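You operate a simulated robot arm through the tools that you are given. There is no shell and no other tool.

The job below is to be done with a simulated robot arm. You get a single attempt, and the scene is never put back.

## Task
Measure the cylinder from the green mat in the caliper and stand it in the pocket for its size.
Fine: leave the caliper wide open. Set down upright: what you pick out.

It is judged by the outcome, as a careful person would: the job done as asked, and still so three seconds after it is handed in. It fails if anything else is knocked over, pushed out of place, dropped, spilled or broken.

## Robot
A 7-joint arm with a three-finger gripper, fixed in place. Base frame: the origin is at the foot of the arm, x ahead of it, y to its left, z up. Lengths are in m, angles in rad, forces in N, time in s.
Its first joint turns from -2.897 to 2.897 rad. Payload 2.69 kg.
The TCP is the grasp point between the finger pads, 0.03 m short of the fingertips. In the tool frame z runs along the fingers and y along their closing line. Largest opening 0.128 m; the body of the gripper starts 0.117 m behind the TCP.
Orientation is that of the tool frame in the base frame, as a unit quaternion [x, y, z, w]. With the fingers straight down and closing along the base's y, the tool's x points along the base's -x, its y along +y and its z along -z.

## Interface
- The arm moves only by the tool play_rows. Its argument "rows" is text: rows parted by semicolons, each of 7 numbers parted by spaces: the shift along the tool's x, y, z in m, then the turn, a rotation vector about the tool's x, y, z in rad, then the closure in counts, from 0 (fully open) to 255 (shut). In form: dx dy dz ax ay az grip; .... A call has 1 to 20 rows; each row shifts and turns the commanded pose from where the row before left it, along the tool's axes as they then stand. A row lasts 0.2 s, in which the tool goes at most 0.05 m and 0.15 rad; a call with a longer step from one row to the next is refused whole, and so is a gripper value outside its range. A pose out of reach is approached as far as the arm can. The call stops where the force on the tool passes 40 N (or 10 N more than at its start, if that is more) or the arm is blocked; 0.2 s more then pass. Each finger halts on what it meets, pressing with about 33 N; the grip force reading is that of the motor and also rises with nothing between the fingers. The clock runs only during rows and for 0.2 s after the last one: add rows that do not move to give the fingers time. It gives the time, the measured TCP pose, the force on the tool (base axes), the opening and the grip force at its end, in the units of the frame above (readings bear some noise), with the torque about the TCP (base axes, N m) and any sound that the robot's microphone picked up, and new pictures: "show" is both (left out), scene, wrist or none.
- Cameras (640 x 400 px; columns grow to the right, rows downward): "scene" is fixed at [0.0506, 0.4984, 1.3341]; the picture's right is [0.43, -0.90, 0.00], its down [-0.69, -0.33, -0.65] and it looks along [0.59, 0.28, -0.76] (base axes); focal length 362 px, centre (320, 200). "wrist" rides on the gripper at [0.058, 0.054, -0.131] in the tool frame; the picture's right is [-0.68, 0.74, 0.00], its down [-0.62, -0.57, -0.55] and it looks along [-0.40, -0.37, 0.84] (tool axes); focal length 234 px, centre (320, 200). There is no depth. A picture from a camera that has moved, and an enlarged one, comes with that camera's place and axes in the base frame and with its lens.
- raise_lower(by): slides the trunk up (or, below 0, down) by that many m; the arm rides with it, the base frame stays. It gives what a move gives, with no picture.
- enlarge(camera, box): a new picture of the part [left, top, right, bottom] of that camera's present view, enlarged. It takes no simulated time.
- job_done(): hands the job in; it is judged then, once.

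Places have to be worked out from the pictures, the camera data and where the tool is seen. Open the gripper and draw the arm clear of the work before you hand the job in, unless the task says otherwise.

The tools are called as name(argument=value, ...) on one line, values as JSON. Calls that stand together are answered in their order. play_rows: Moves the arm, as the interface text tells. Its arguments: {"type":"object","properties":{"rows":{"type":"string"},"show":{"type":"string","enum":["both","scene","wrist","none"]}},"required":["rows"]} The other tools are called the same way: raise_lower (by) slides the trunk up or down; enlarge (camera, box) takes an enlarged picture of a part of a camera's view; job_done () hands the job in.

At the start:

```text
time: 0.0
eef_pos: [0.3774, 0.5295, 0.9985]
ee_rot: [0.0, 1.0, 0.0, 0.0]
wrist_force: [-0.4, 0.3, 0.1]
torque: [-0.02, 0.0, 0.0]
grip_width: 0.1282
gripper_force: 0.1
trunk travel left (down, up): [-0.15, 0.2]
```

scene: 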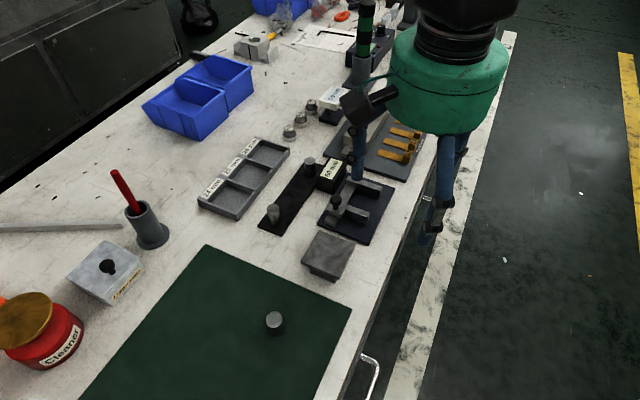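
wrist: 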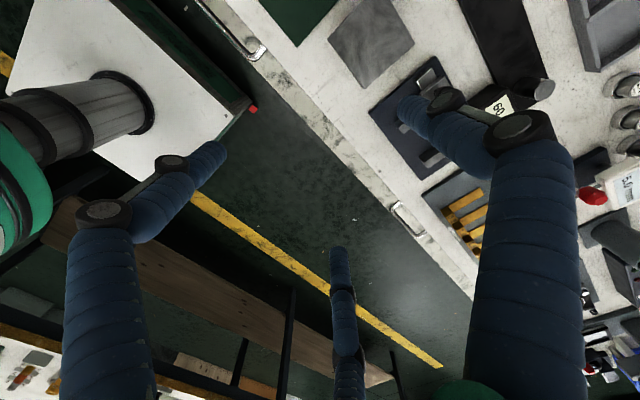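

I'll look closer at the work area first: the mat with the cylinder, the caliper, and the tray of pockets.

enlarge(camera="scene", box=[180, 120, 340, 220])

enlarge(camera="scene", box=[240, 140, 400, 240])

enlarge(camera="scene", box=[200, 240, 360, 340])

enlarge(camera="scene", box=[260, 20, 440, 190])

```text
4.00 times, centred on (260, 170) of scene
camera zoom: at [0.0506, 0.4984, 1.3341], right [0.43, -0.9, 0.0], down [-0.69, -0.33, -0.65], along [0.59, 0.28, -0.76], focal length 1447 px, centre (560, 320)
```

zoom: 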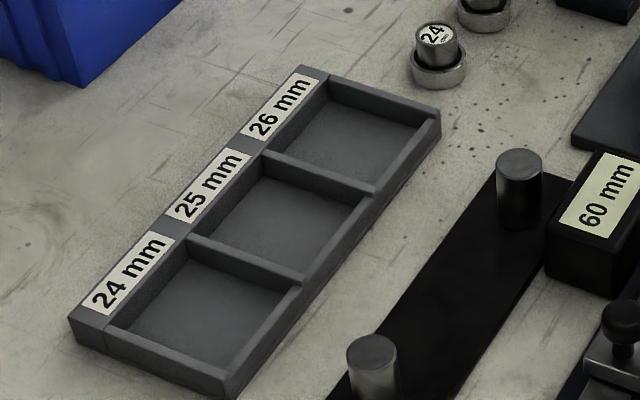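

```text
4.00 times, centred on (320, 190) of scene
camera zoom: at [0.0506, 0.4984, 1.3341], right [0.43, -0.9, 0.0], down [-0.69, -0.33, -0.65], along [0.59, 0.28, -0.76], focal length 1447 px, centre (320, 240)
```

zoom: 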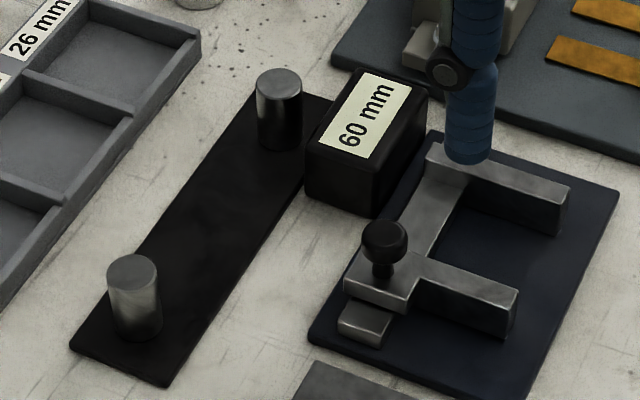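

```text
4.00 times, centred on (280, 290) of scene
camera zoom: at [0.0506, 0.4984, 1.3341], right [0.43, -0.9, 0.0], down [-0.69, -0.33, -0.65], along [0.59, 0.28, -0.76], focal length 1447 px, centre (480, -160)
```

zoom: 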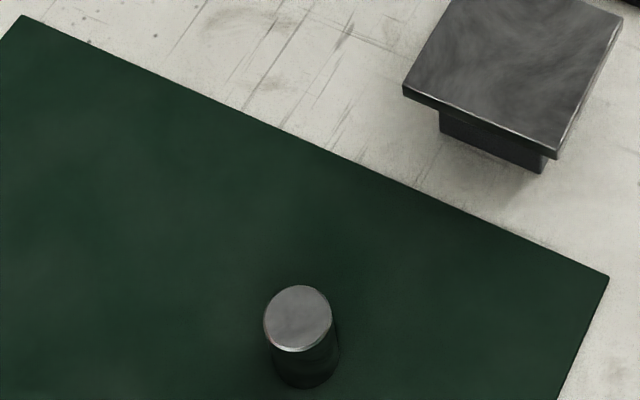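

```text
2.35 times, centred on (350, 105) of scene
camera zoom: at [0.0506, 0.4984, 1.3341], right [0.43, -0.9, 0.0], down [-0.69, -0.33, -0.65], along [0.59, 0.28, -0.76], focal length 851 px, centre (249, 424)
```

zoom: 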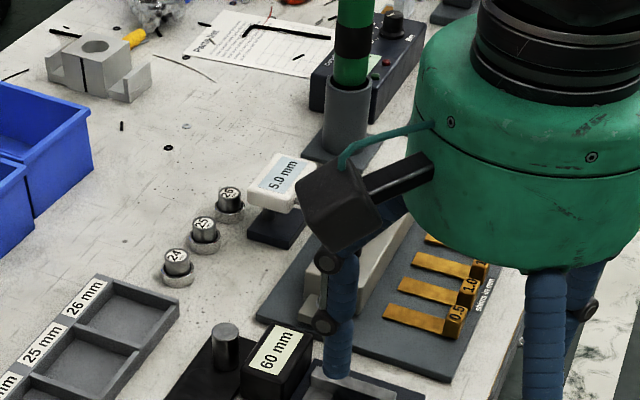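

The gripper hides part of the caliper area, and I want to understand how the fingers look. I'll enlarge the wrist view before moving.

enlarge(camera="wrist", box=[320, 0, 640, 200])

enlarge(camera="wrist", box=[0, 0, 640, 400])

enlarge(camera="scene", box=[320, 0, 540, 240])

```text
2.00 times, centred on (480, 100) of wrist
camera zoom: at [0.3196, 0.5854, 1.1301], right [0.68, 0.74, 0.0], down [0.62, -0.57, 0.55], along [0.4, -0.37, -0.84], focal length 468 px, centre (0, 400)
```

zoom: 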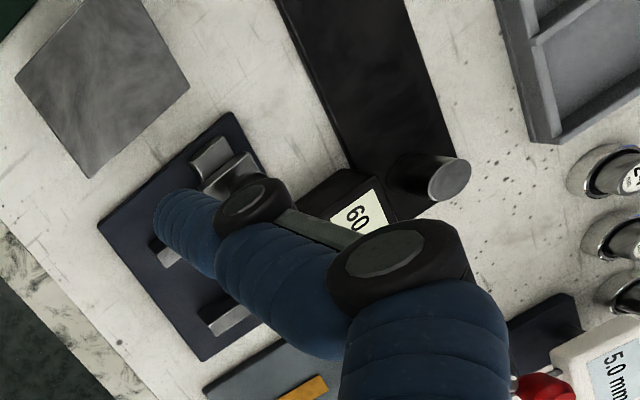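

```text
1.00 times, centred on (320, 200) of wrist (not enlarged: the box is as wide or as high as the picture)
camera zoom: at [0.3196, 0.5854, 1.1301], right [0.68, 0.74, 0.0], down [0.62, -0.57, 0.55], along [0.4, -0.37, -0.84], focal length 234 px, centre (320, 200)
```

zoom: 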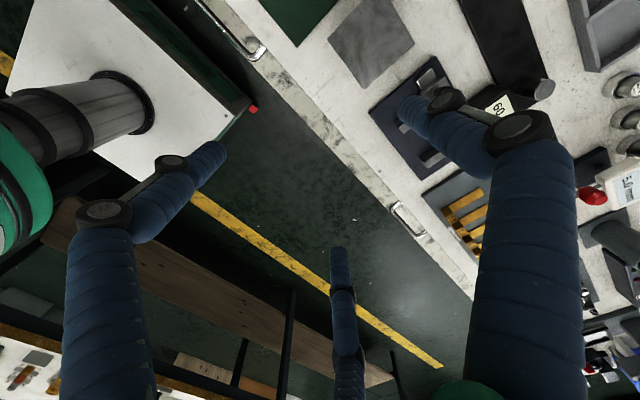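

```text
1.67 times, centred on (430, 120) of scene
camera zoom: at [0.0506, 0.4984, 1.3341], right [0.43, -0.9, 0.0], down [-0.69, -0.33, -0.65], along [0.59, 0.28, -0.76], focal length 603 px, centre (137, 333)
```

zoom: 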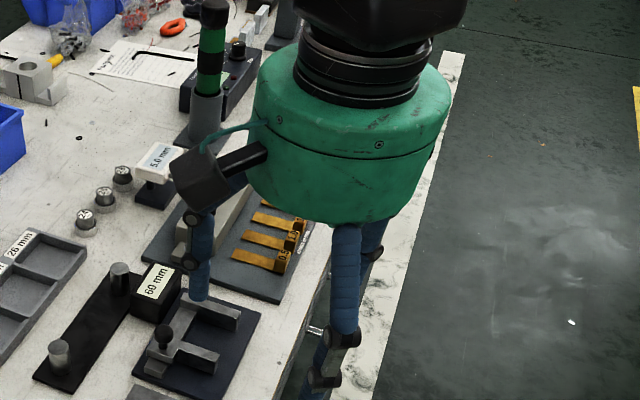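

The mat surface triangulates to about z = 0.773 and the cylinder is near x 0.21, y 0.65. I'll back the arm off toward -y so the scene camera is clear, and close the fingers in free air to learn how they move.

play_rows(rows="0 -0.04 0 0 0 0 0; 0 -0.04 0 0 0 0 0; 0 -0.04 0 0 0 0 0; 0 -0.04 0 0 0 0 0; 0 -0.04 0 0 0 0 0; 0 0 0 0 0 0 200; 0 0 0 0 0 0 200; 0 0 0 0 0 0 200; 0 0 0 0 0 0 200", show="both")

```text
time: 2.0
eef_pos: [0.3784, 0.33, 0.9978]
ee_rot: [-0.001, 1.0, 0.0, 0.0]
wrist_force: [0.4, 0.2, 0.1]
torque: [-0.02, -0.03, -0.01]
grip_width: 0.0278
gripper_force: 0.0
trunk travel left (down, up): [-0.15, 0.2]
camera wrist: at [0.3199, 0.386, 1.1284], right [0.68, 0.74, 0.0], down [0.62, -0.57, 0.55], along [0.4, -0.37, -0.84], focal length 234 px, centre (320, 200)
```

scene: 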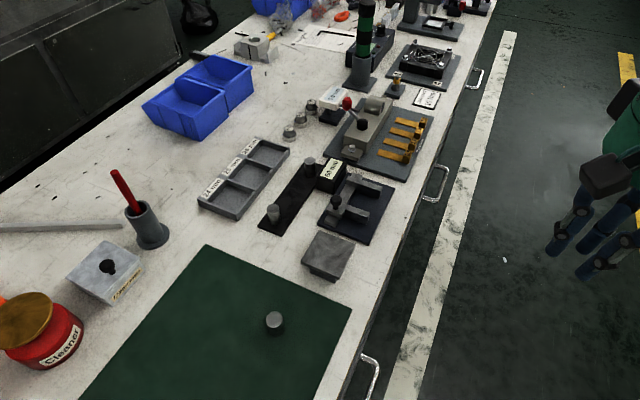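
wrist: 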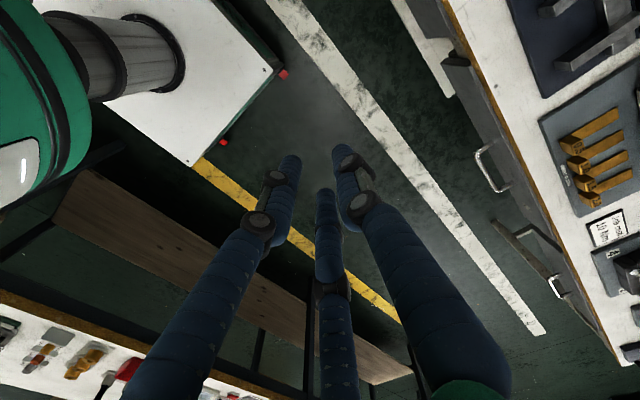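

The hand turns out to have three visible fingers closing toward the centre. Now the bench is clear, so I'll enlarge the caliper, the tray and the cylinder.

enlarge(camera="scene", box=[290, 150, 410, 225])

enlarge(camera="scene", box=[180, 120, 340, 220])

enlarge(camera="scene", box=[300, 60, 460, 170])

enlarge(camera="scene", box=[234, 280, 314, 330])

enlarge(camera="wrist", box=[240, 120, 400, 220])

enlarge(camera="scene", box=[520, 80, 640, 300])

```text
5.33 times, centred on (350, 188) of scene
camera zoom: at [0.0506, 0.4984, 1.3341], right [0.43, -0.9, 0.0], down [-0.69, -0.33, -0.65], along [0.59, 0.28, -0.76], focal length 1929 px, centre (160, 267)
```

zoom: 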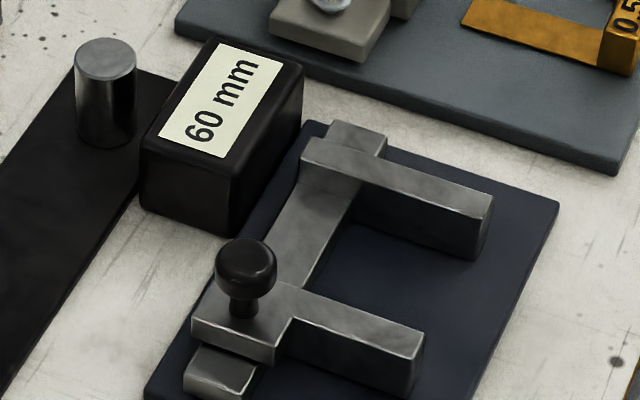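

```text
4.00 times, centred on (260, 170) of scene
camera zoom: at [0.0506, 0.4984, 1.3341], right [0.43, -0.9, 0.0], down [-0.69, -0.33, -0.65], along [0.59, 0.28, -0.76], focal length 1447 px, centre (560, 320)
```

zoom: 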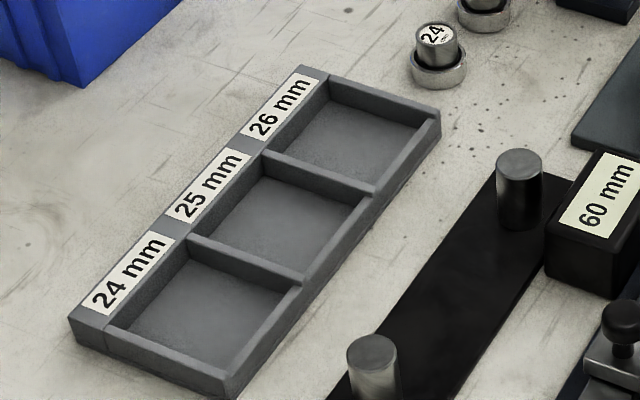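

```text
3.64 times, centred on (380, 115) of scene
camera zoom: at [0.0506, 0.4984, 1.3341], right [0.43, -0.9, 0.0], down [-0.69, -0.33, -0.65], along [0.59, 0.28, -0.76], focal length 1315 px, centre (102, 509)
```

zoom: 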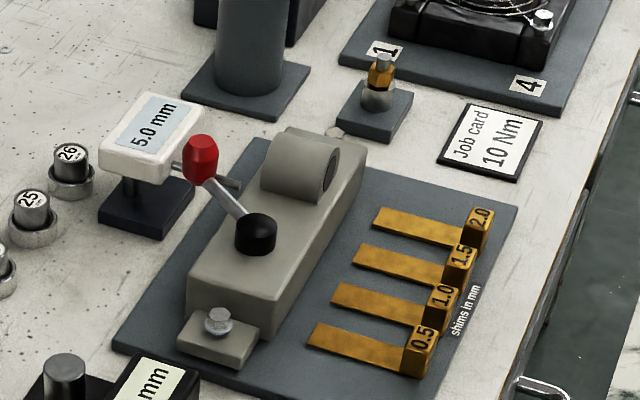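

```text
8.00 times, centred on (274, 305) of scene
camera zoom: at [0.0506, 0.4984, 1.3341], right [0.43, -0.9, 0.0], down [-0.69, -0.33, -0.65], along [0.59, 0.28, -0.76], focal length 2894 px, centre (688, -640)
```

zoom: 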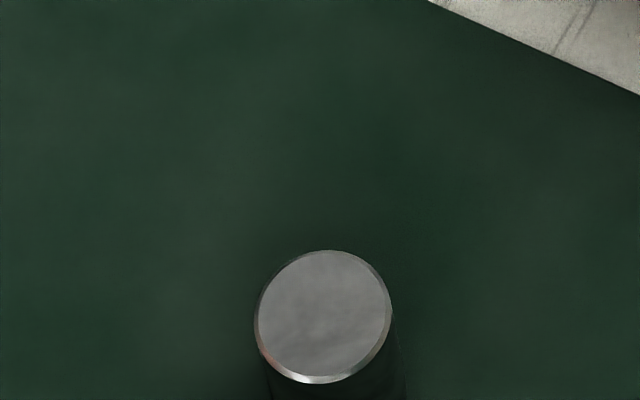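

```text
4.00 times, centred on (320, 170) of wrist
camera zoom: at [0.3199, 0.386, 1.1284], right [0.68, 0.74, 0.0], down [0.62, -0.57, 0.55], along [0.4, -0.37, -0.84], focal length 937 px, centre (320, 320)
```

zoom: 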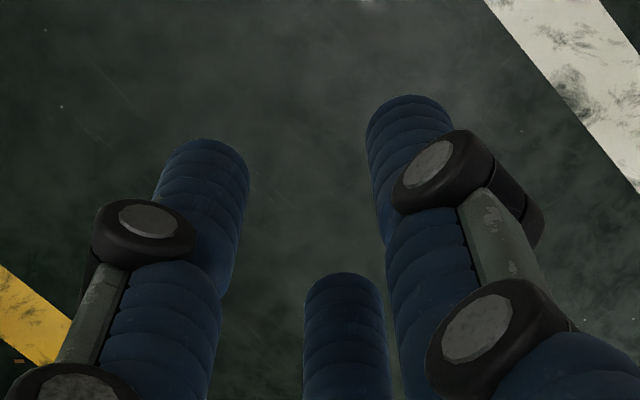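

```text
1.82 times, centred on (580, 190) of scene
camera zoom: at [0.0506, 0.4984, 1.3341], right [0.43, -0.9, 0.0], down [-0.69, -0.33, -0.65], along [0.59, 0.28, -0.76], focal length 658 px, centre (-153, 218)
```

zoom: 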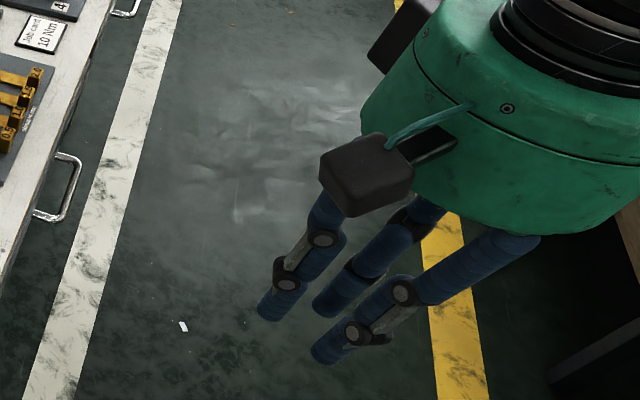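

The caliper reads 60 mm when wide open, and the cylinder looks about 25 mm wide and roughly 37 mm tall. I'll open the hand and move it high above the cylinder, with fingertips well clear of the bench, for a close view.

play_rows(rows="0.018 0.0357 0.0087 0 0 0 0; 0.018 0.0357 0.0087 0 0 0 0; 0.018 0.0357 0.0087 0 0 0 0; 0.018 0.0357 0.0087 0 0 0 0; 0.018 0.0357 0.0087 0 0 0 0; 0.018 0.0357 0.0087 0 0 0 0; 0.018 0.0357 0.0087 0 0 0 0; 0.018 0.0357 0.0087 0 0 0 0; 0.018 0.0357 0.0087 0 0 0 0; 0 0 0 0 0 0 0; 0 0 0 0 0 0 0", show="both")

```text
time: 4.4
eef_pos: [0.2147, 0.6506, 0.9181]
ee_rot: [-0.001, 1.0, 0.0, -0.001]
wrist_force: [-0.7, -0.2, 0.4]
torque: [0.02, 0.0, -0.02]
grip_width: 0.1282
gripper_force: 0.1
trunk travel left (down, up): [-0.15, 0.2]
camera wrist: at [0.1563, 0.7057, 1.05], right [0.68, 0.74, 0.0], down [0.62, -0.57, 0.55], along [0.4, -0.37, -0.84], focal length 234 px, centre (320, 200)
```

scene: 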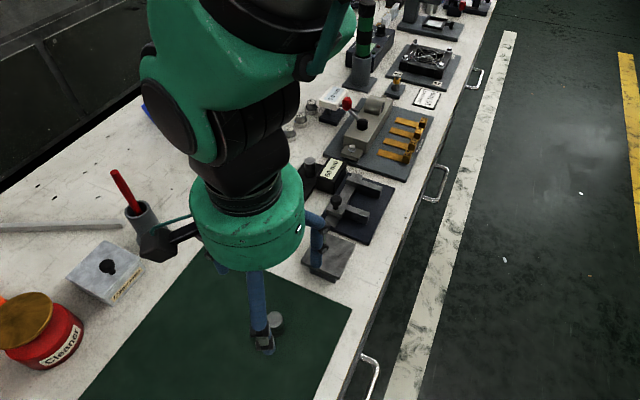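
wrist: 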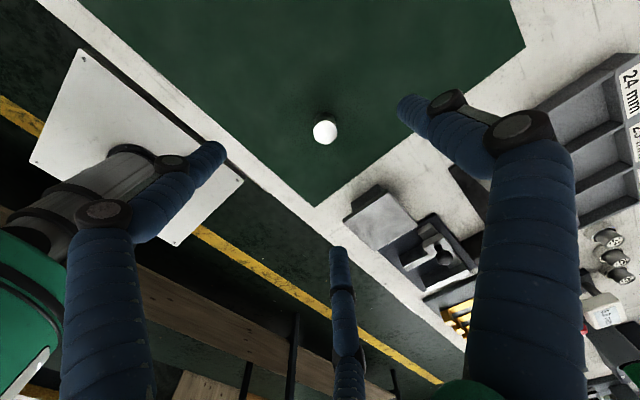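

enlarge(camera="wrist", box=[284, 107, 364, 157])

enlarge(camera="wrist", box=[320, 150, 520, 300])

```text
8.00 times, centred on (324, 132) of wrist
camera zoom: at [0.1563, 0.7057, 1.05], right [0.68, 0.74, 0.0], down [0.62, -0.57, 0.55], along [0.4, -0.37, -0.84], focal length 1873 px, centre (288, 744)
```

zoom: 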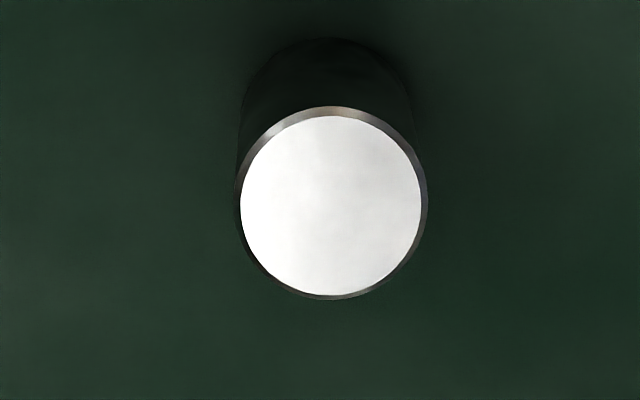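

```text
2.67 times, centred on (420, 225) of wrist
camera zoom: at [0.1563, 0.7057, 1.05], right [0.68, 0.74, 0.0], down [0.62, -0.57, 0.55], along [0.4, -0.37, -0.84], focal length 624 px, centre (53, 133)
```

zoom: 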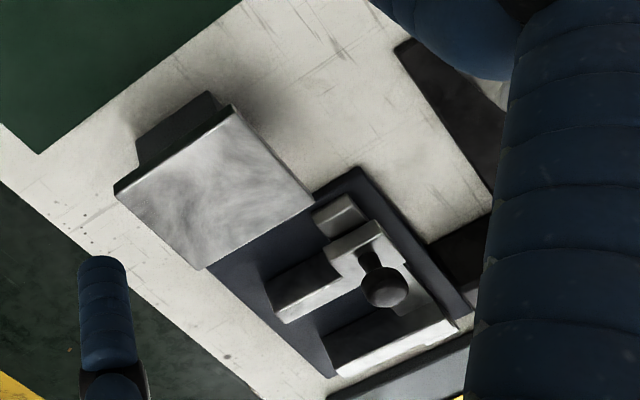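

The wrist and scene rays agree on mat z ≈ 0.754 and put the cylinder at (0.219, 0.657), top z ≈ 0.794, about 26 mm wide. Before grasping I'll move high over the caliper for a close look at its jaws and the heights involved.

play_rows(rows="-0.034 0.0083 -0.0053 0 0 0 0; -0.034 0.0083 -0.0053 0 0 0 0; -0.034 0.0083 -0.0053 0 0 0 0; -0.034 0.0083 -0.0053 0 0 0 0; -0.034 0.0083 -0.0053 0 0 0 0; -0.034 0.0083 -0.0053 0 0 0 0; 0 0 0 0 0 0 0", show="both")

```text
time: 6.0
eef_pos: [0.4201, 0.7011, 0.9524]
ee_rot: [0.0, 1.0, 0.001, -0.001]
wrist_force: [0.4, -0.1, -0.1]
torque: [0.02, 0.03, 0.02]
grip_width: 0.128
gripper_force: 0.1
trunk travel left (down, up): [-0.15, 0.2]
camera wrist: at [0.3635, 0.7557, 1.0823], right [0.68, 0.74, 0.0], down [0.62, -0.57, 0.55], along [0.4, -0.37, -0.84], focal length 234 px, centre (320, 200)
```

scene: 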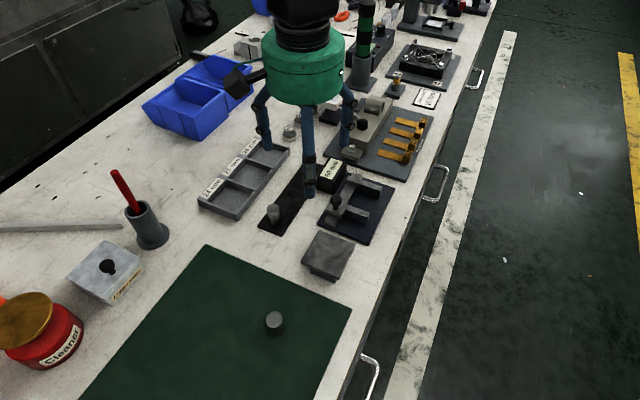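
wrist: 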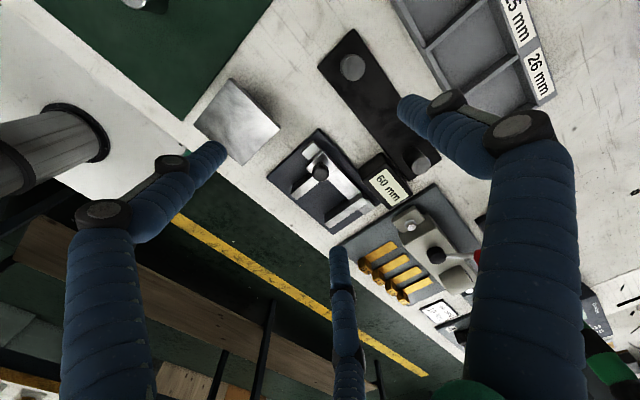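

enlarge(camera="wrist", box=[255, 115, 415, 240])

enlarge(camera="wrist", box=[380, 0, 560, 120])

enlarge(camera="wrist", box=[180, 60, 340, 180])

```text
3.20 times, centred on (335, 178) of wrist
camera zoom: at [0.3635, 0.7557, 1.0823], right [0.68, 0.74, 0.0], down [0.62, -0.57, 0.55], along [0.4, -0.37, -0.84], focal length 749 px, centre (272, 272)
```

zoom: 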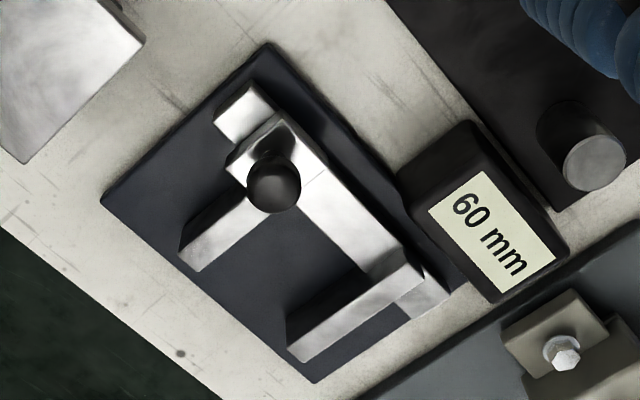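

```text
3.33 times, centred on (470, 60) of wrist
camera zoom: at [0.3635, 0.7557, 1.0823], right [0.68, 0.74, 0.0], down [0.62, -0.57, 0.55], along [0.4, -0.37, -0.84], focal length 781 px, centre (-180, 667)
```

zoom: 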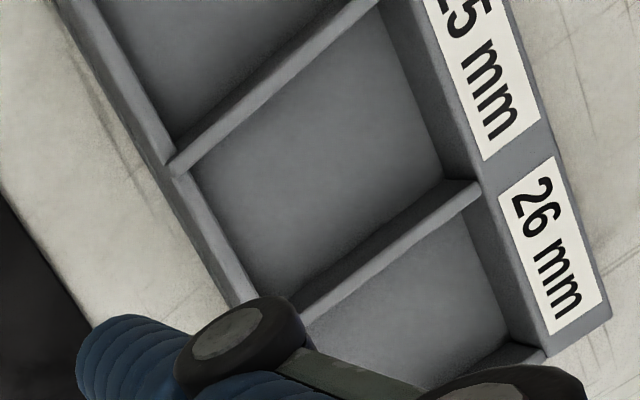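

```text
3.33 times, centred on (260, 120) of wrist
camera zoom: at [0.3635, 0.7557, 1.0823], right [0.68, 0.74, 0.0], down [0.62, -0.57, 0.55], along [0.4, -0.37, -0.84], focal length 781 px, centre (520, 467)
```

zoom: 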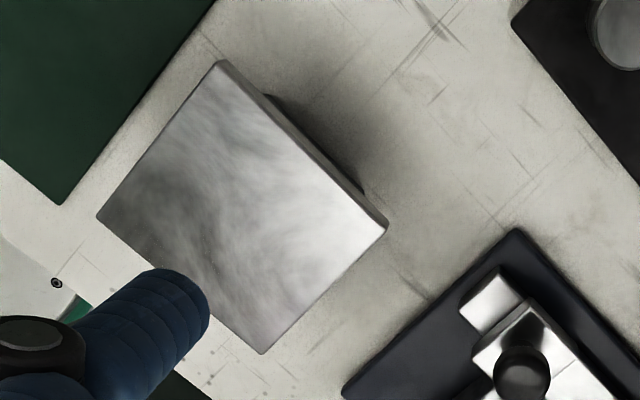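

The close-up shows the jaw layout: sliding jaw with knob on the -x side, fixed jaw on the +x side, beam on the +y side. I'll enlarge the scene camera on the same features for precise triangulation.

enlarge(camera="scene", box=[316, 168, 396, 248])

enlarge(camera="wrist", box=[290, 130, 370, 230])

enlarge(camera="scene", box=[190, 130, 300, 225])

```text
5.00 times, centred on (356, 208) of scene
camera zoom: at [0.0506, 0.4984, 1.3341], right [0.43, -0.9, 0.0], down [-0.69, -0.33, -0.65], along [0.59, 0.28, -0.76], focal length 1809 px, centre (140, 160)
```

zoom: 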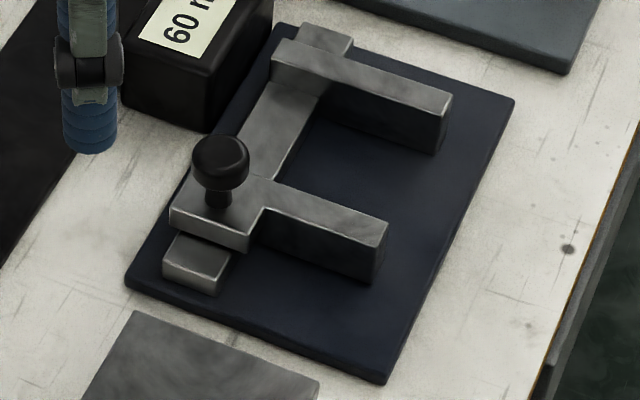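

```text
4.00 times, centred on (330, 180) of wrist
camera zoom: at [0.3635, 0.7557, 1.0823], right [0.68, 0.74, 0.0], down [0.62, -0.57, 0.55], along [0.4, -0.37, -0.84], focal length 937 px, centre (280, 280)
```

zoom: 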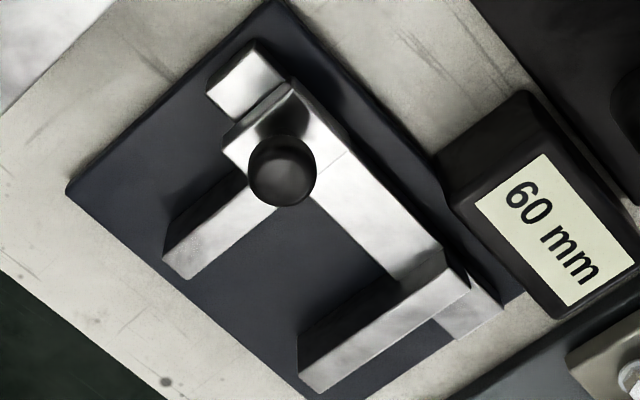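

```text
4.21 times, centred on (245, 178) of scene
camera zoom: at [0.0506, 0.4984, 1.3341], right [0.43, -0.9, 0.0], down [-0.69, -0.33, -0.65], along [0.59, 0.28, -0.76], focal length 1523 px, centre (636, 295)
```

zoom: 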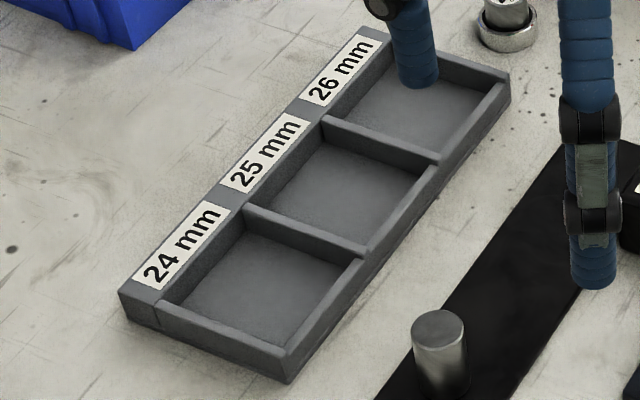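

Jaw geometry works out to gap x 0.481–0.543, jaws from y 0.599 to 0.653, jaw tops z ≈ 0.789, caliper plate z ≈ 0.766, and knob at (0.473, 0.666). I'll go back over the cylinder at mid height to check alignment before descending.

play_rows(rows="0.0335 -0.00733 0.012 0 0 0 0; 0.0335 -0.00733 0.012 0 0 0 0; 0.0335 -0.00733 0.012 0 0 0 0; 0.0335 -0.00733 0.012 0 0 0 0; 0.0335 -0.00733 0.012 0 0 0 0; 0.0335 -0.00733 0.012 0 0 0 0; 0 0 0 0 0 0 0", show="both")

```text
time: 7.6
eef_pos: [0.2182, 0.6569, 0.8807]
ee_rot: [-0.001, 1.0, 0.0, 0.0]
wrist_force: [-0.9, 0.0, -0.4]
torque: [0.03, -0.04, 0.0]
grip_width: 0.1282
gripper_force: 0.0
trunk travel left (down, up): [-0.15, 0.2]
camera wrist: at [0.1592, 0.7134, 1.0119], right [0.68, 0.74, 0.0], down [0.62, -0.57, 0.55], along [0.4, -0.37, -0.84], focal length 234 px, centre (320, 200)
```

scene: 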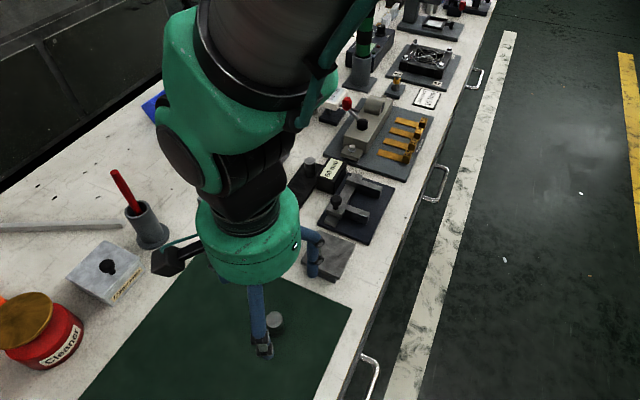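
wrist: 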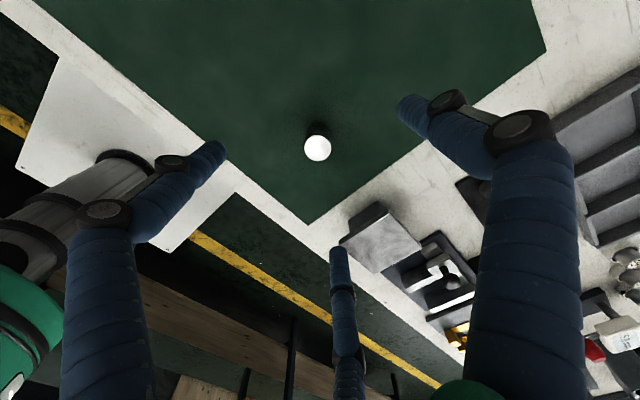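

The cylinder top projects to (0.218, 0.6565), right under the TCP. I'll descend so the fingertips overlap the top 16 mm of it (TCP z ≈ 0.808).

play_rows(rows="0 0 0.018 0 0 0 0; 0 0 0.018 0 0 0 0; 0 0 0.018 0 0 0 0; 0 0 0.0185 0 0 0 0; 0 0 0 0 0 0 0", show="both")

```text
time: 8.8
eef_pos: [0.2187, 0.6583, 0.8092]
ee_rot: [0.0, 1.0, 0.0, 0.0]
wrist_force: [-0.3, 0.9, -1.0]
torque: [-0.05, -0.05, 0.01]
grip_width: 0.1279
gripper_force: 0.0
trunk travel left (down, up): [-0.15, 0.2]
camera wrist: at [0.1607, 0.7131, 0.9396], right [0.68, 0.74, 0.0], down [0.62, -0.57, 0.55], along [0.4, -0.37, -0.84], focal length 234 px, centre (320, 200)
```

scene: 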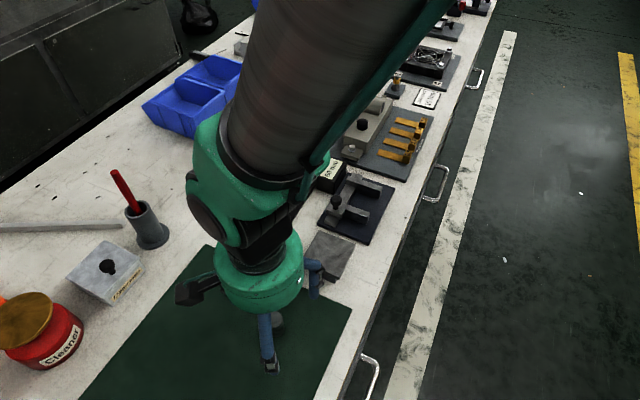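
wrist: 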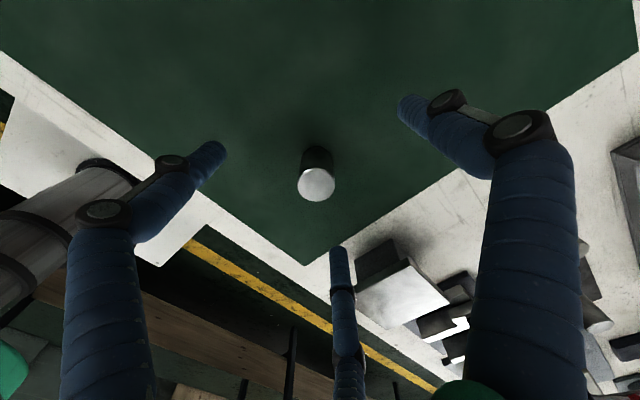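

The top appears about 3–4 mm toward -y of the tool axis. I'll nudge the tool and close partway, to about 36 mm opening, to check centring before gripping.

play_rows(rows="0 -0.003 0 0 0 0 60; 0 0 0 0 0 0 120; 0 0 0 0 0 0 160; 0 0 0 0 0 0 184; 0 0 0 0 0 0 184; 0 0 0 0 0 0 184", show="both")

enlarge(camera="wrist", box=[250, 110, 390, 250])

```text
time: 10.2
eef_pos: [0.2181, 0.6543, 0.8094]
ee_rot: [-0.001, 1.0, 0.001, 0.001]
wrist_force: [0.8, 0.4, -0.2]
torque: [0.05, 0.03, 0.04]
grip_width: 0.0354
gripper_force: 0.0
trunk travel left (down, up): [-0.15, 0.2]
camera wrist: at [0.1609, 0.7096, 0.9398], right [0.68, 0.74, 0.0], down [0.62, -0.57, 0.55], along [0.4, -0.37, -0.84], focal length 234 px, centre (320, 200)
```

scene: 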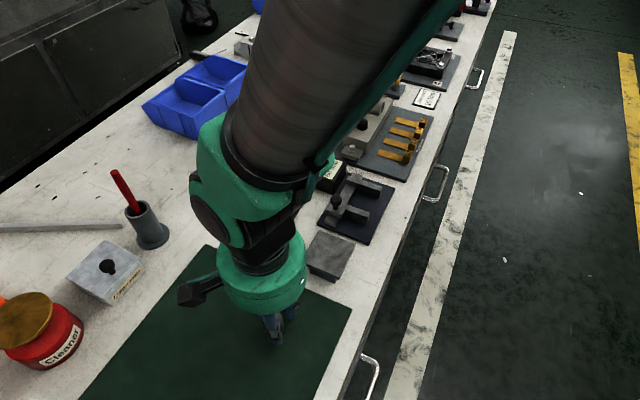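
wrist: 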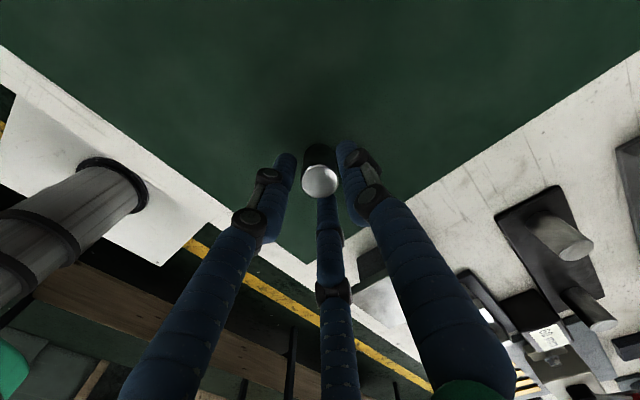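

```text
2.86 times, centred on (320, 180) of wrist
camera zoom: at [0.1609, 0.7096, 0.9398], right [0.68, 0.74, 0.0], down [0.62, -0.57, 0.55], along [0.4, -0.37, -0.84], focal length 669 px, centre (320, 257)
```

zoom: 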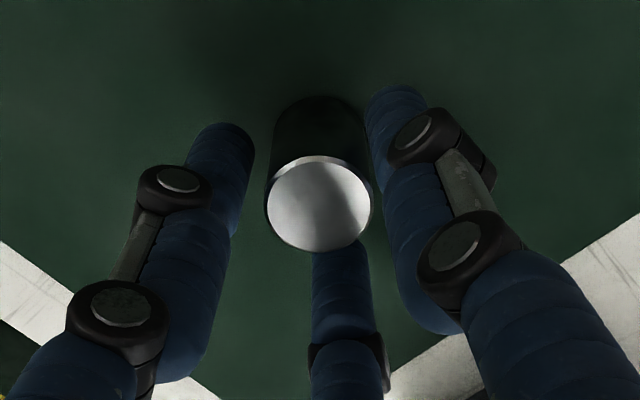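

The cylinder sits centred between the fingers with clearance on all sides. Closing gently onto it now.

play_rows(rows="0 0 0 0 0 0 192; 0 0 0 0 0 0 200; 0 0 0 0 0 0 208; 0 0 0 0 0 0 225; 0 0 0 0 0 0 225; 0 0 0 0 0 0 225", show="wrist")

enlarge(camera="wrist", box=[250, 110, 390, 250])

```text
time: 11.6
eef_pos: [0.2195, 0.6534, 0.8085]
ee_rot: [0.0, 1.0, 0.0, 0.0]
wrist_force: [0.2, 1.5, 0.5]
torque: [0.04, 0.0, 0.01]
grip_width: 0.0252
gripper_force: 33.2
trunk travel left (down, up): [-0.15, 0.2]
camera wrist: at [0.1609, 0.7097, 0.9399], right [0.68, 0.74, 0.0], down [0.62, -0.57, 0.55], along [0.4, -0.37, -0.84], focal length 234 px, centre (320, 200)
```

wrist: 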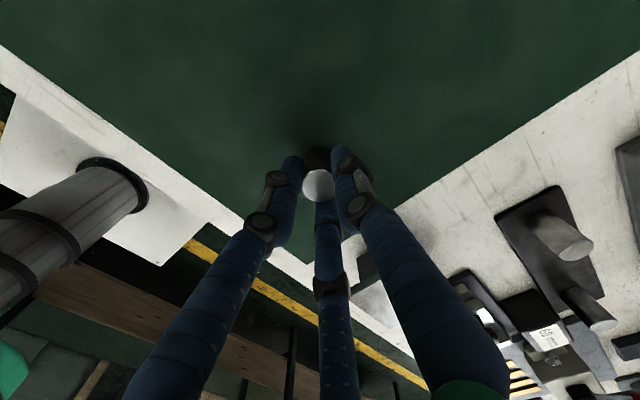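

```text
2.86 times, centred on (320, 180) of wrist
camera zoom: at [0.1609, 0.7097, 0.9399], right [0.68, 0.74, 0.0], down [0.62, -0.57, 0.55], along [0.4, -0.37, -0.84], focal length 669 px, centre (320, 257)
```

zoom: 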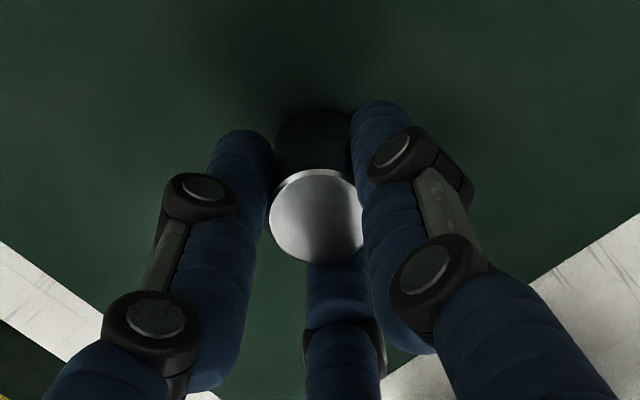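

Gripped: width about 25 mm with 33 N motor force, and the cylinder is still vertical. I'll lift it straight up to TCP z ≈ 0.90 and check that it stays held.

play_rows(rows="0 0 -0.015 0 0 0 225; 0 0 -0.025 0 0 0 225; 0 0 -0.025 0 0 0 225; 0 0 -0.027 0 0 0 225; 0 0 0 0 0 0 225", show="both")

enlarge(camera="wrist", box=[250, 110, 390, 250])

```text
time: 12.8
eef_pos: [0.2194, 0.6542, 0.9011]
ee_rot: [0.0, 1.0, 0.001, 0.0]
wrist_force: [-0.2, 0.0, -1.5]
torque: [0.04, -0.01, 0.01]
grip_width: 0.025
gripper_force: 32.9
trunk travel left (down, up): [-0.15, 0.2]
camera wrist: at [0.1615, 0.7089, 1.0317], right [0.68, 0.74, 0.0], down [0.62, -0.57, 0.55], along [0.4, -0.37, -0.84], focal length 234 px, centre (320, 200)
```

scene: 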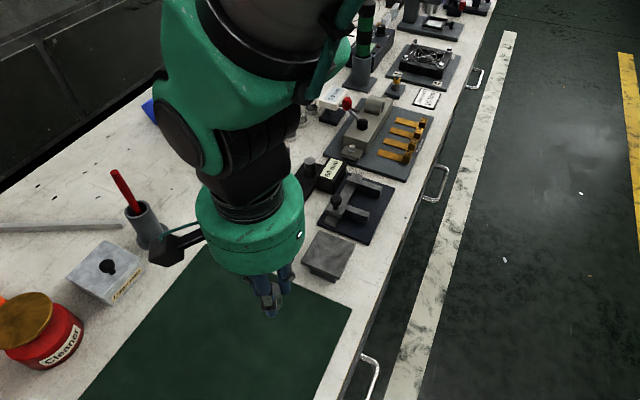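
wrist: 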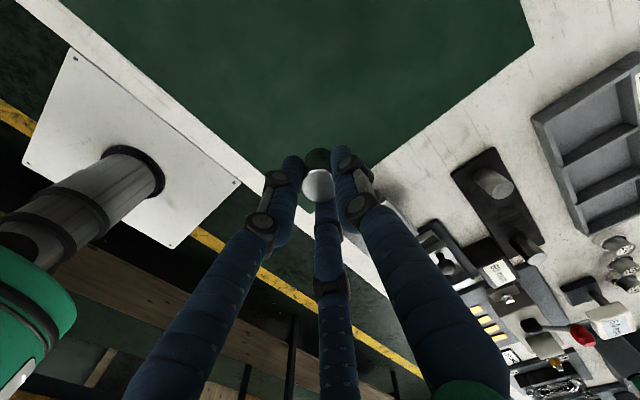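

```text
2.86 times, centred on (320, 180) of wrist
camera zoom: at [0.1615, 0.7089, 1.0317], right [0.68, 0.74, 0.0], down [0.62, -0.57, 0.55], along [0.4, -0.37, -0.84], focal length 669 px, centre (320, 257)
```

zoom: 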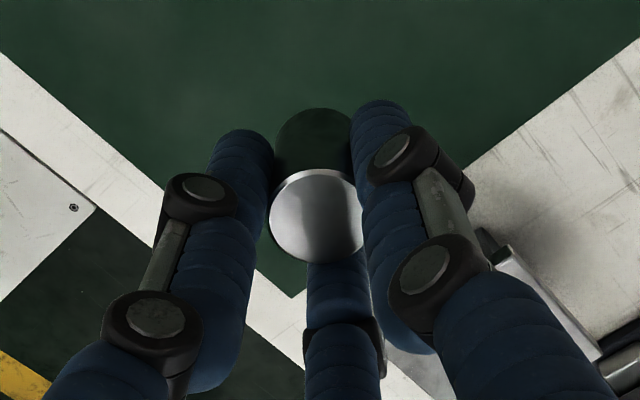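

The cylinder is lifted and held vertical with no slip. I'll carry it level over the middle of the caliper gap at about (0.512, 0.618).

play_rows(rows="-0.0366 -0.0045 0 0 0 0 225; -0.0366 -0.0045 0 0 0 0 225; -0.0366 -0.0045 0 0 0 0 225; -0.0366 -0.0045 0 0 0 0 225; -0.0366 -0.0045 0 0 0 0 225; -0.0366 -0.0045 0 0 0 0 225; -0.0366 -0.0045 0 0 0 0 225; -0.0366 -0.0045 0 0 0 0 225; 0 0 0 0 0 0 225", show="both")

enlarge(camera="wrist", box=[240, 80, 400, 240])

enlarge(camera="scene", box=[310, 110, 410, 250])

```text
time: 14.8
eef_pos: [0.5115, 0.6202, 0.8998]
ee_rot: [0.0, 1.0, 0.0, 0.0]
wrist_force: [0.1, -0.6, -1.7]
torque: [0.01, 0.06, 0.03]
grip_width: 0.0248
gripper_force: 32.9
trunk travel left (down, up): [-0.15, 0.2]
camera wrist: at [0.4535, 0.6756, 1.0314], right [0.68, 0.74, 0.0], down [0.62, -0.57, 0.55], along [0.4, -0.37, -0.84], focal length 234 px, centre (320, 200)
```

scene: 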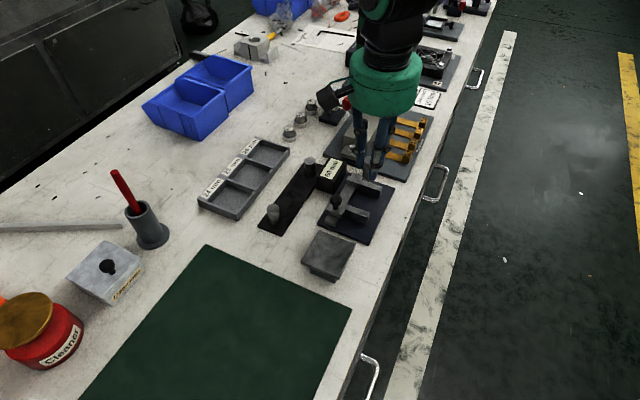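
wrist: 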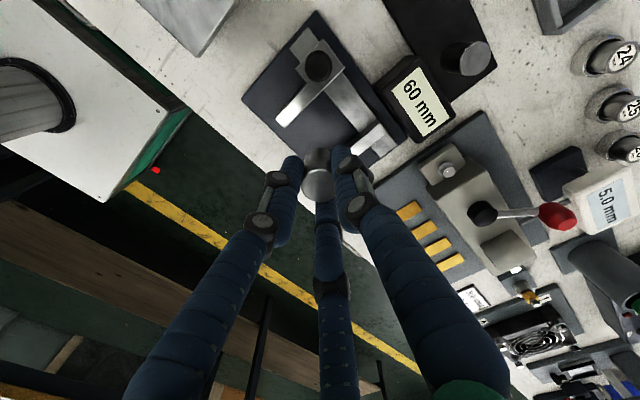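

```text
2.50 times, centred on (320, 160) of wrist
camera zoom: at [0.4535, 0.6756, 1.0314], right [0.68, 0.74, 0.0], down [0.62, -0.57, 0.55], along [0.4, -0.37, -0.84], focal length 585 px, centre (320, 300)
```

zoom: 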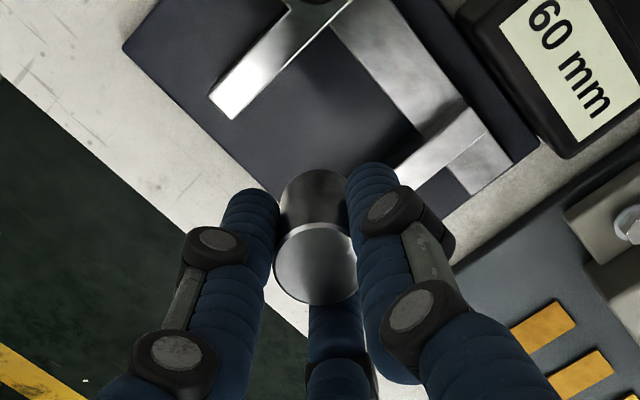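

```text
2.86 times, centred on (360, 180) of scene
camera zoom: at [0.0506, 0.4984, 1.3341], right [0.43, -0.9, 0.0], down [-0.69, -0.33, -0.65], along [0.59, 0.28, -0.76], focal length 1034 px, centre (206, 257)
```

zoom: 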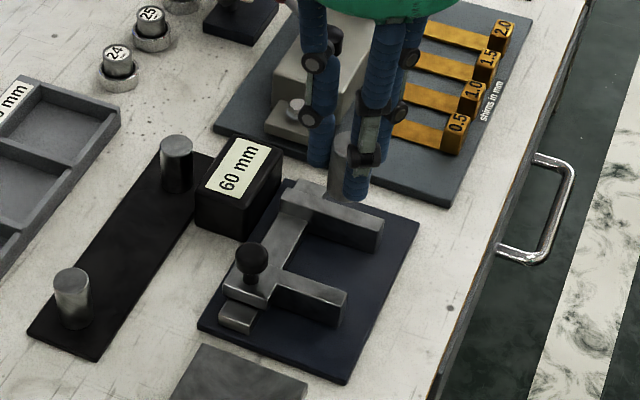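

The hand is over the gap centre (0.5115, 0.620), and the jaw edges re-measured from this view still agree. I'll lower partway so the cylinder base goes just below the jaw tops, then check.

play_rows(rows="0 0 0.02 0 0 0 225; 0 0 0.02 0 0 0 225; 0 -0.001 0.015 0 0 0 225; 0 0 0.01 0 0 0 225; 0 0 0.004 0 0 0 225; 0 0 0 0 0 0 225", show="both")

enlarge(camera="wrist", box=[240, 80, 400, 240])

enlarge(camera="scene", box=[310, 140, 400, 240])

```text
time: 16.2
eef_pos: [0.5116, 0.6189, 0.8287]
ee_rot: [0.0, 1.0, 0.001, 0.0]
wrist_force: [0.2, 0.2, -1.8]
torque: [-0.03, 0.0, 0.01]
grip_width: 0.0249
gripper_force: 32.9
trunk travel left (down, up): [-0.15, 0.2]
camera wrist: at [0.4537, 0.6735, 0.9617], right [0.68, 0.74, 0.0], down [0.62, -0.57, 0.55], along [0.4, -0.37, -0.84], focal length 234 px, centre (320, 200)
```

scene: 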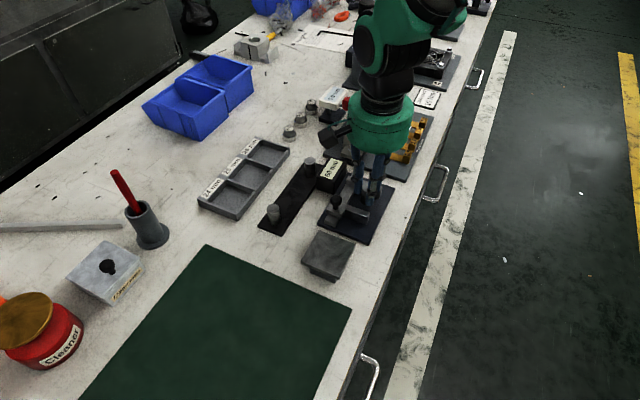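
wrist: 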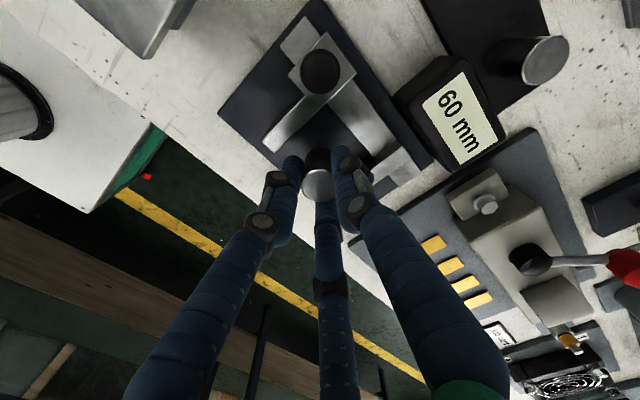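

```text
2.50 times, centred on (320, 160) of wrist
camera zoom: at [0.4537, 0.6735, 0.9617], right [0.68, 0.74, 0.0], down [0.62, -0.57, 0.55], along [0.4, -0.37, -0.84], focal length 585 px, centre (320, 300)
```

zoom: 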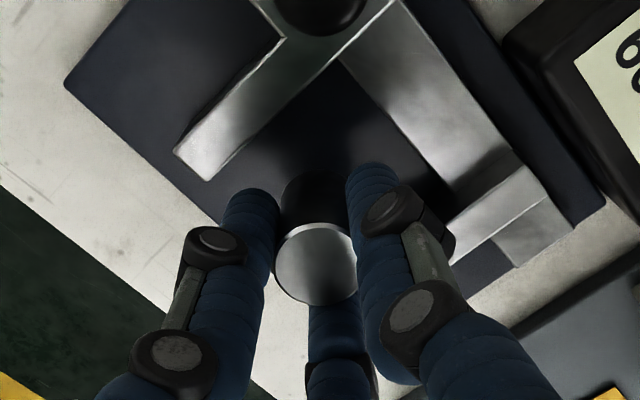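

```text
4.00 times, centred on (355, 190) of scene
camera zoom: at [0.0506, 0.4984, 1.3341], right [0.43, -0.9, 0.0], down [-0.69, -0.33, -0.65], along [0.59, 0.28, -0.76], focal length 1447 px, centre (180, 240)
```

zoom: 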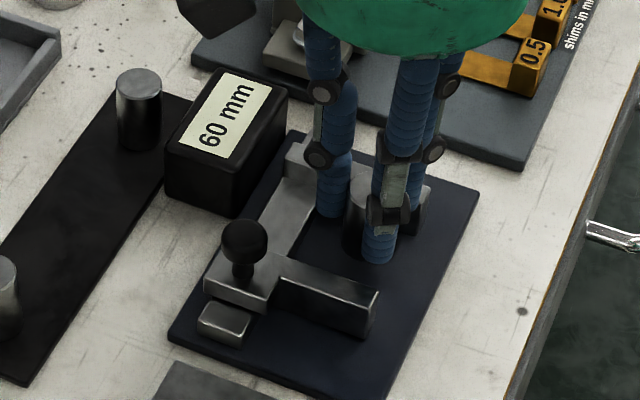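

The cylinder is in the gap, clear of both jaws, with its base roughly 8 mm above the plate by my estimate. I'll lower in small steps and watch the vertical force.

play_rows(rows="0 0 0.002 0 0 0 225; 0 0 0.002 0 0 0 225; 0 0 0.0015 0 0 0 225; 0 0 0 0 0 0 225", show="none")

```text
time: 17.2
eef_pos: [0.5112, 0.6173, 0.8257]
ee_rot: [0.0, 1.0, 0.0, 0.0]
wrist_force: [0.4, 0.5, -0.9]
torque: [-0.02, 0.01, -0.01]
grip_width: 0.0249
gripper_force: 32.3
trunk travel left (down, up): [-0.15, 0.2]
```

play_rows(rows="0 0 0.001 0 0 0 225; 0 0 0.001 0 0 0 225; 0 0 0 0 0 0 225", show="none")

```text
time: 18.0
eef_pos: [0.5111, 0.6162, 0.8225]
ee_rot: [0.0, 1.0, 0.0, 0.0]
wrist_force: [0.1, 0.2, -1.6]
torque: [0.0, 0.0, 0.02]
grip_width: 0.0248
gripper_force: 33.4
trunk travel left (down, up): [-0.15, 0.2]
```

No contact yet at z ≈ 0.8225 (force still just the part's weight). I'll continue down in 1 mm steps.

play_rows(rows="0 0 0.001 0 0 0 225; 0 0 0.001 0 0 0 225; 0 0 0 0 0 0 225", show="none")

```text
time: 18.8
eef_pos: [0.5113, 0.6177, 0.8214]
ee_rot: [0.0, 1.0, 0.001, 0.001]
wrist_force: [-0.5, -0.4, -1.5]
torque: [0.0, 0.02, -0.01]
grip_width: 0.0253
gripper_force: 33.0
trunk travel left (down, up): [-0.15, 0.2]
```

Still no contact at about 0.8213. Another 2 mm in small steps.

play_rows(rows="0 0 0.001 0 0 0 225; 0 0 0.001 0 0 0 225; 0 0 0 0 0 0 225", show="none")

```text
time: 19.6
eef_pos: [0.5114, 0.6165, 0.8198]
ee_rot: [-0.001, 1.0, -0.001, 0.0]
wrist_force: [-0.2, 0.4, -0.7]
torque: [0.04, -0.05, 0.0]
grip_width: 0.0252
gripper_force: 32.6
trunk travel left (down, up): [-0.15, 0.2]
```

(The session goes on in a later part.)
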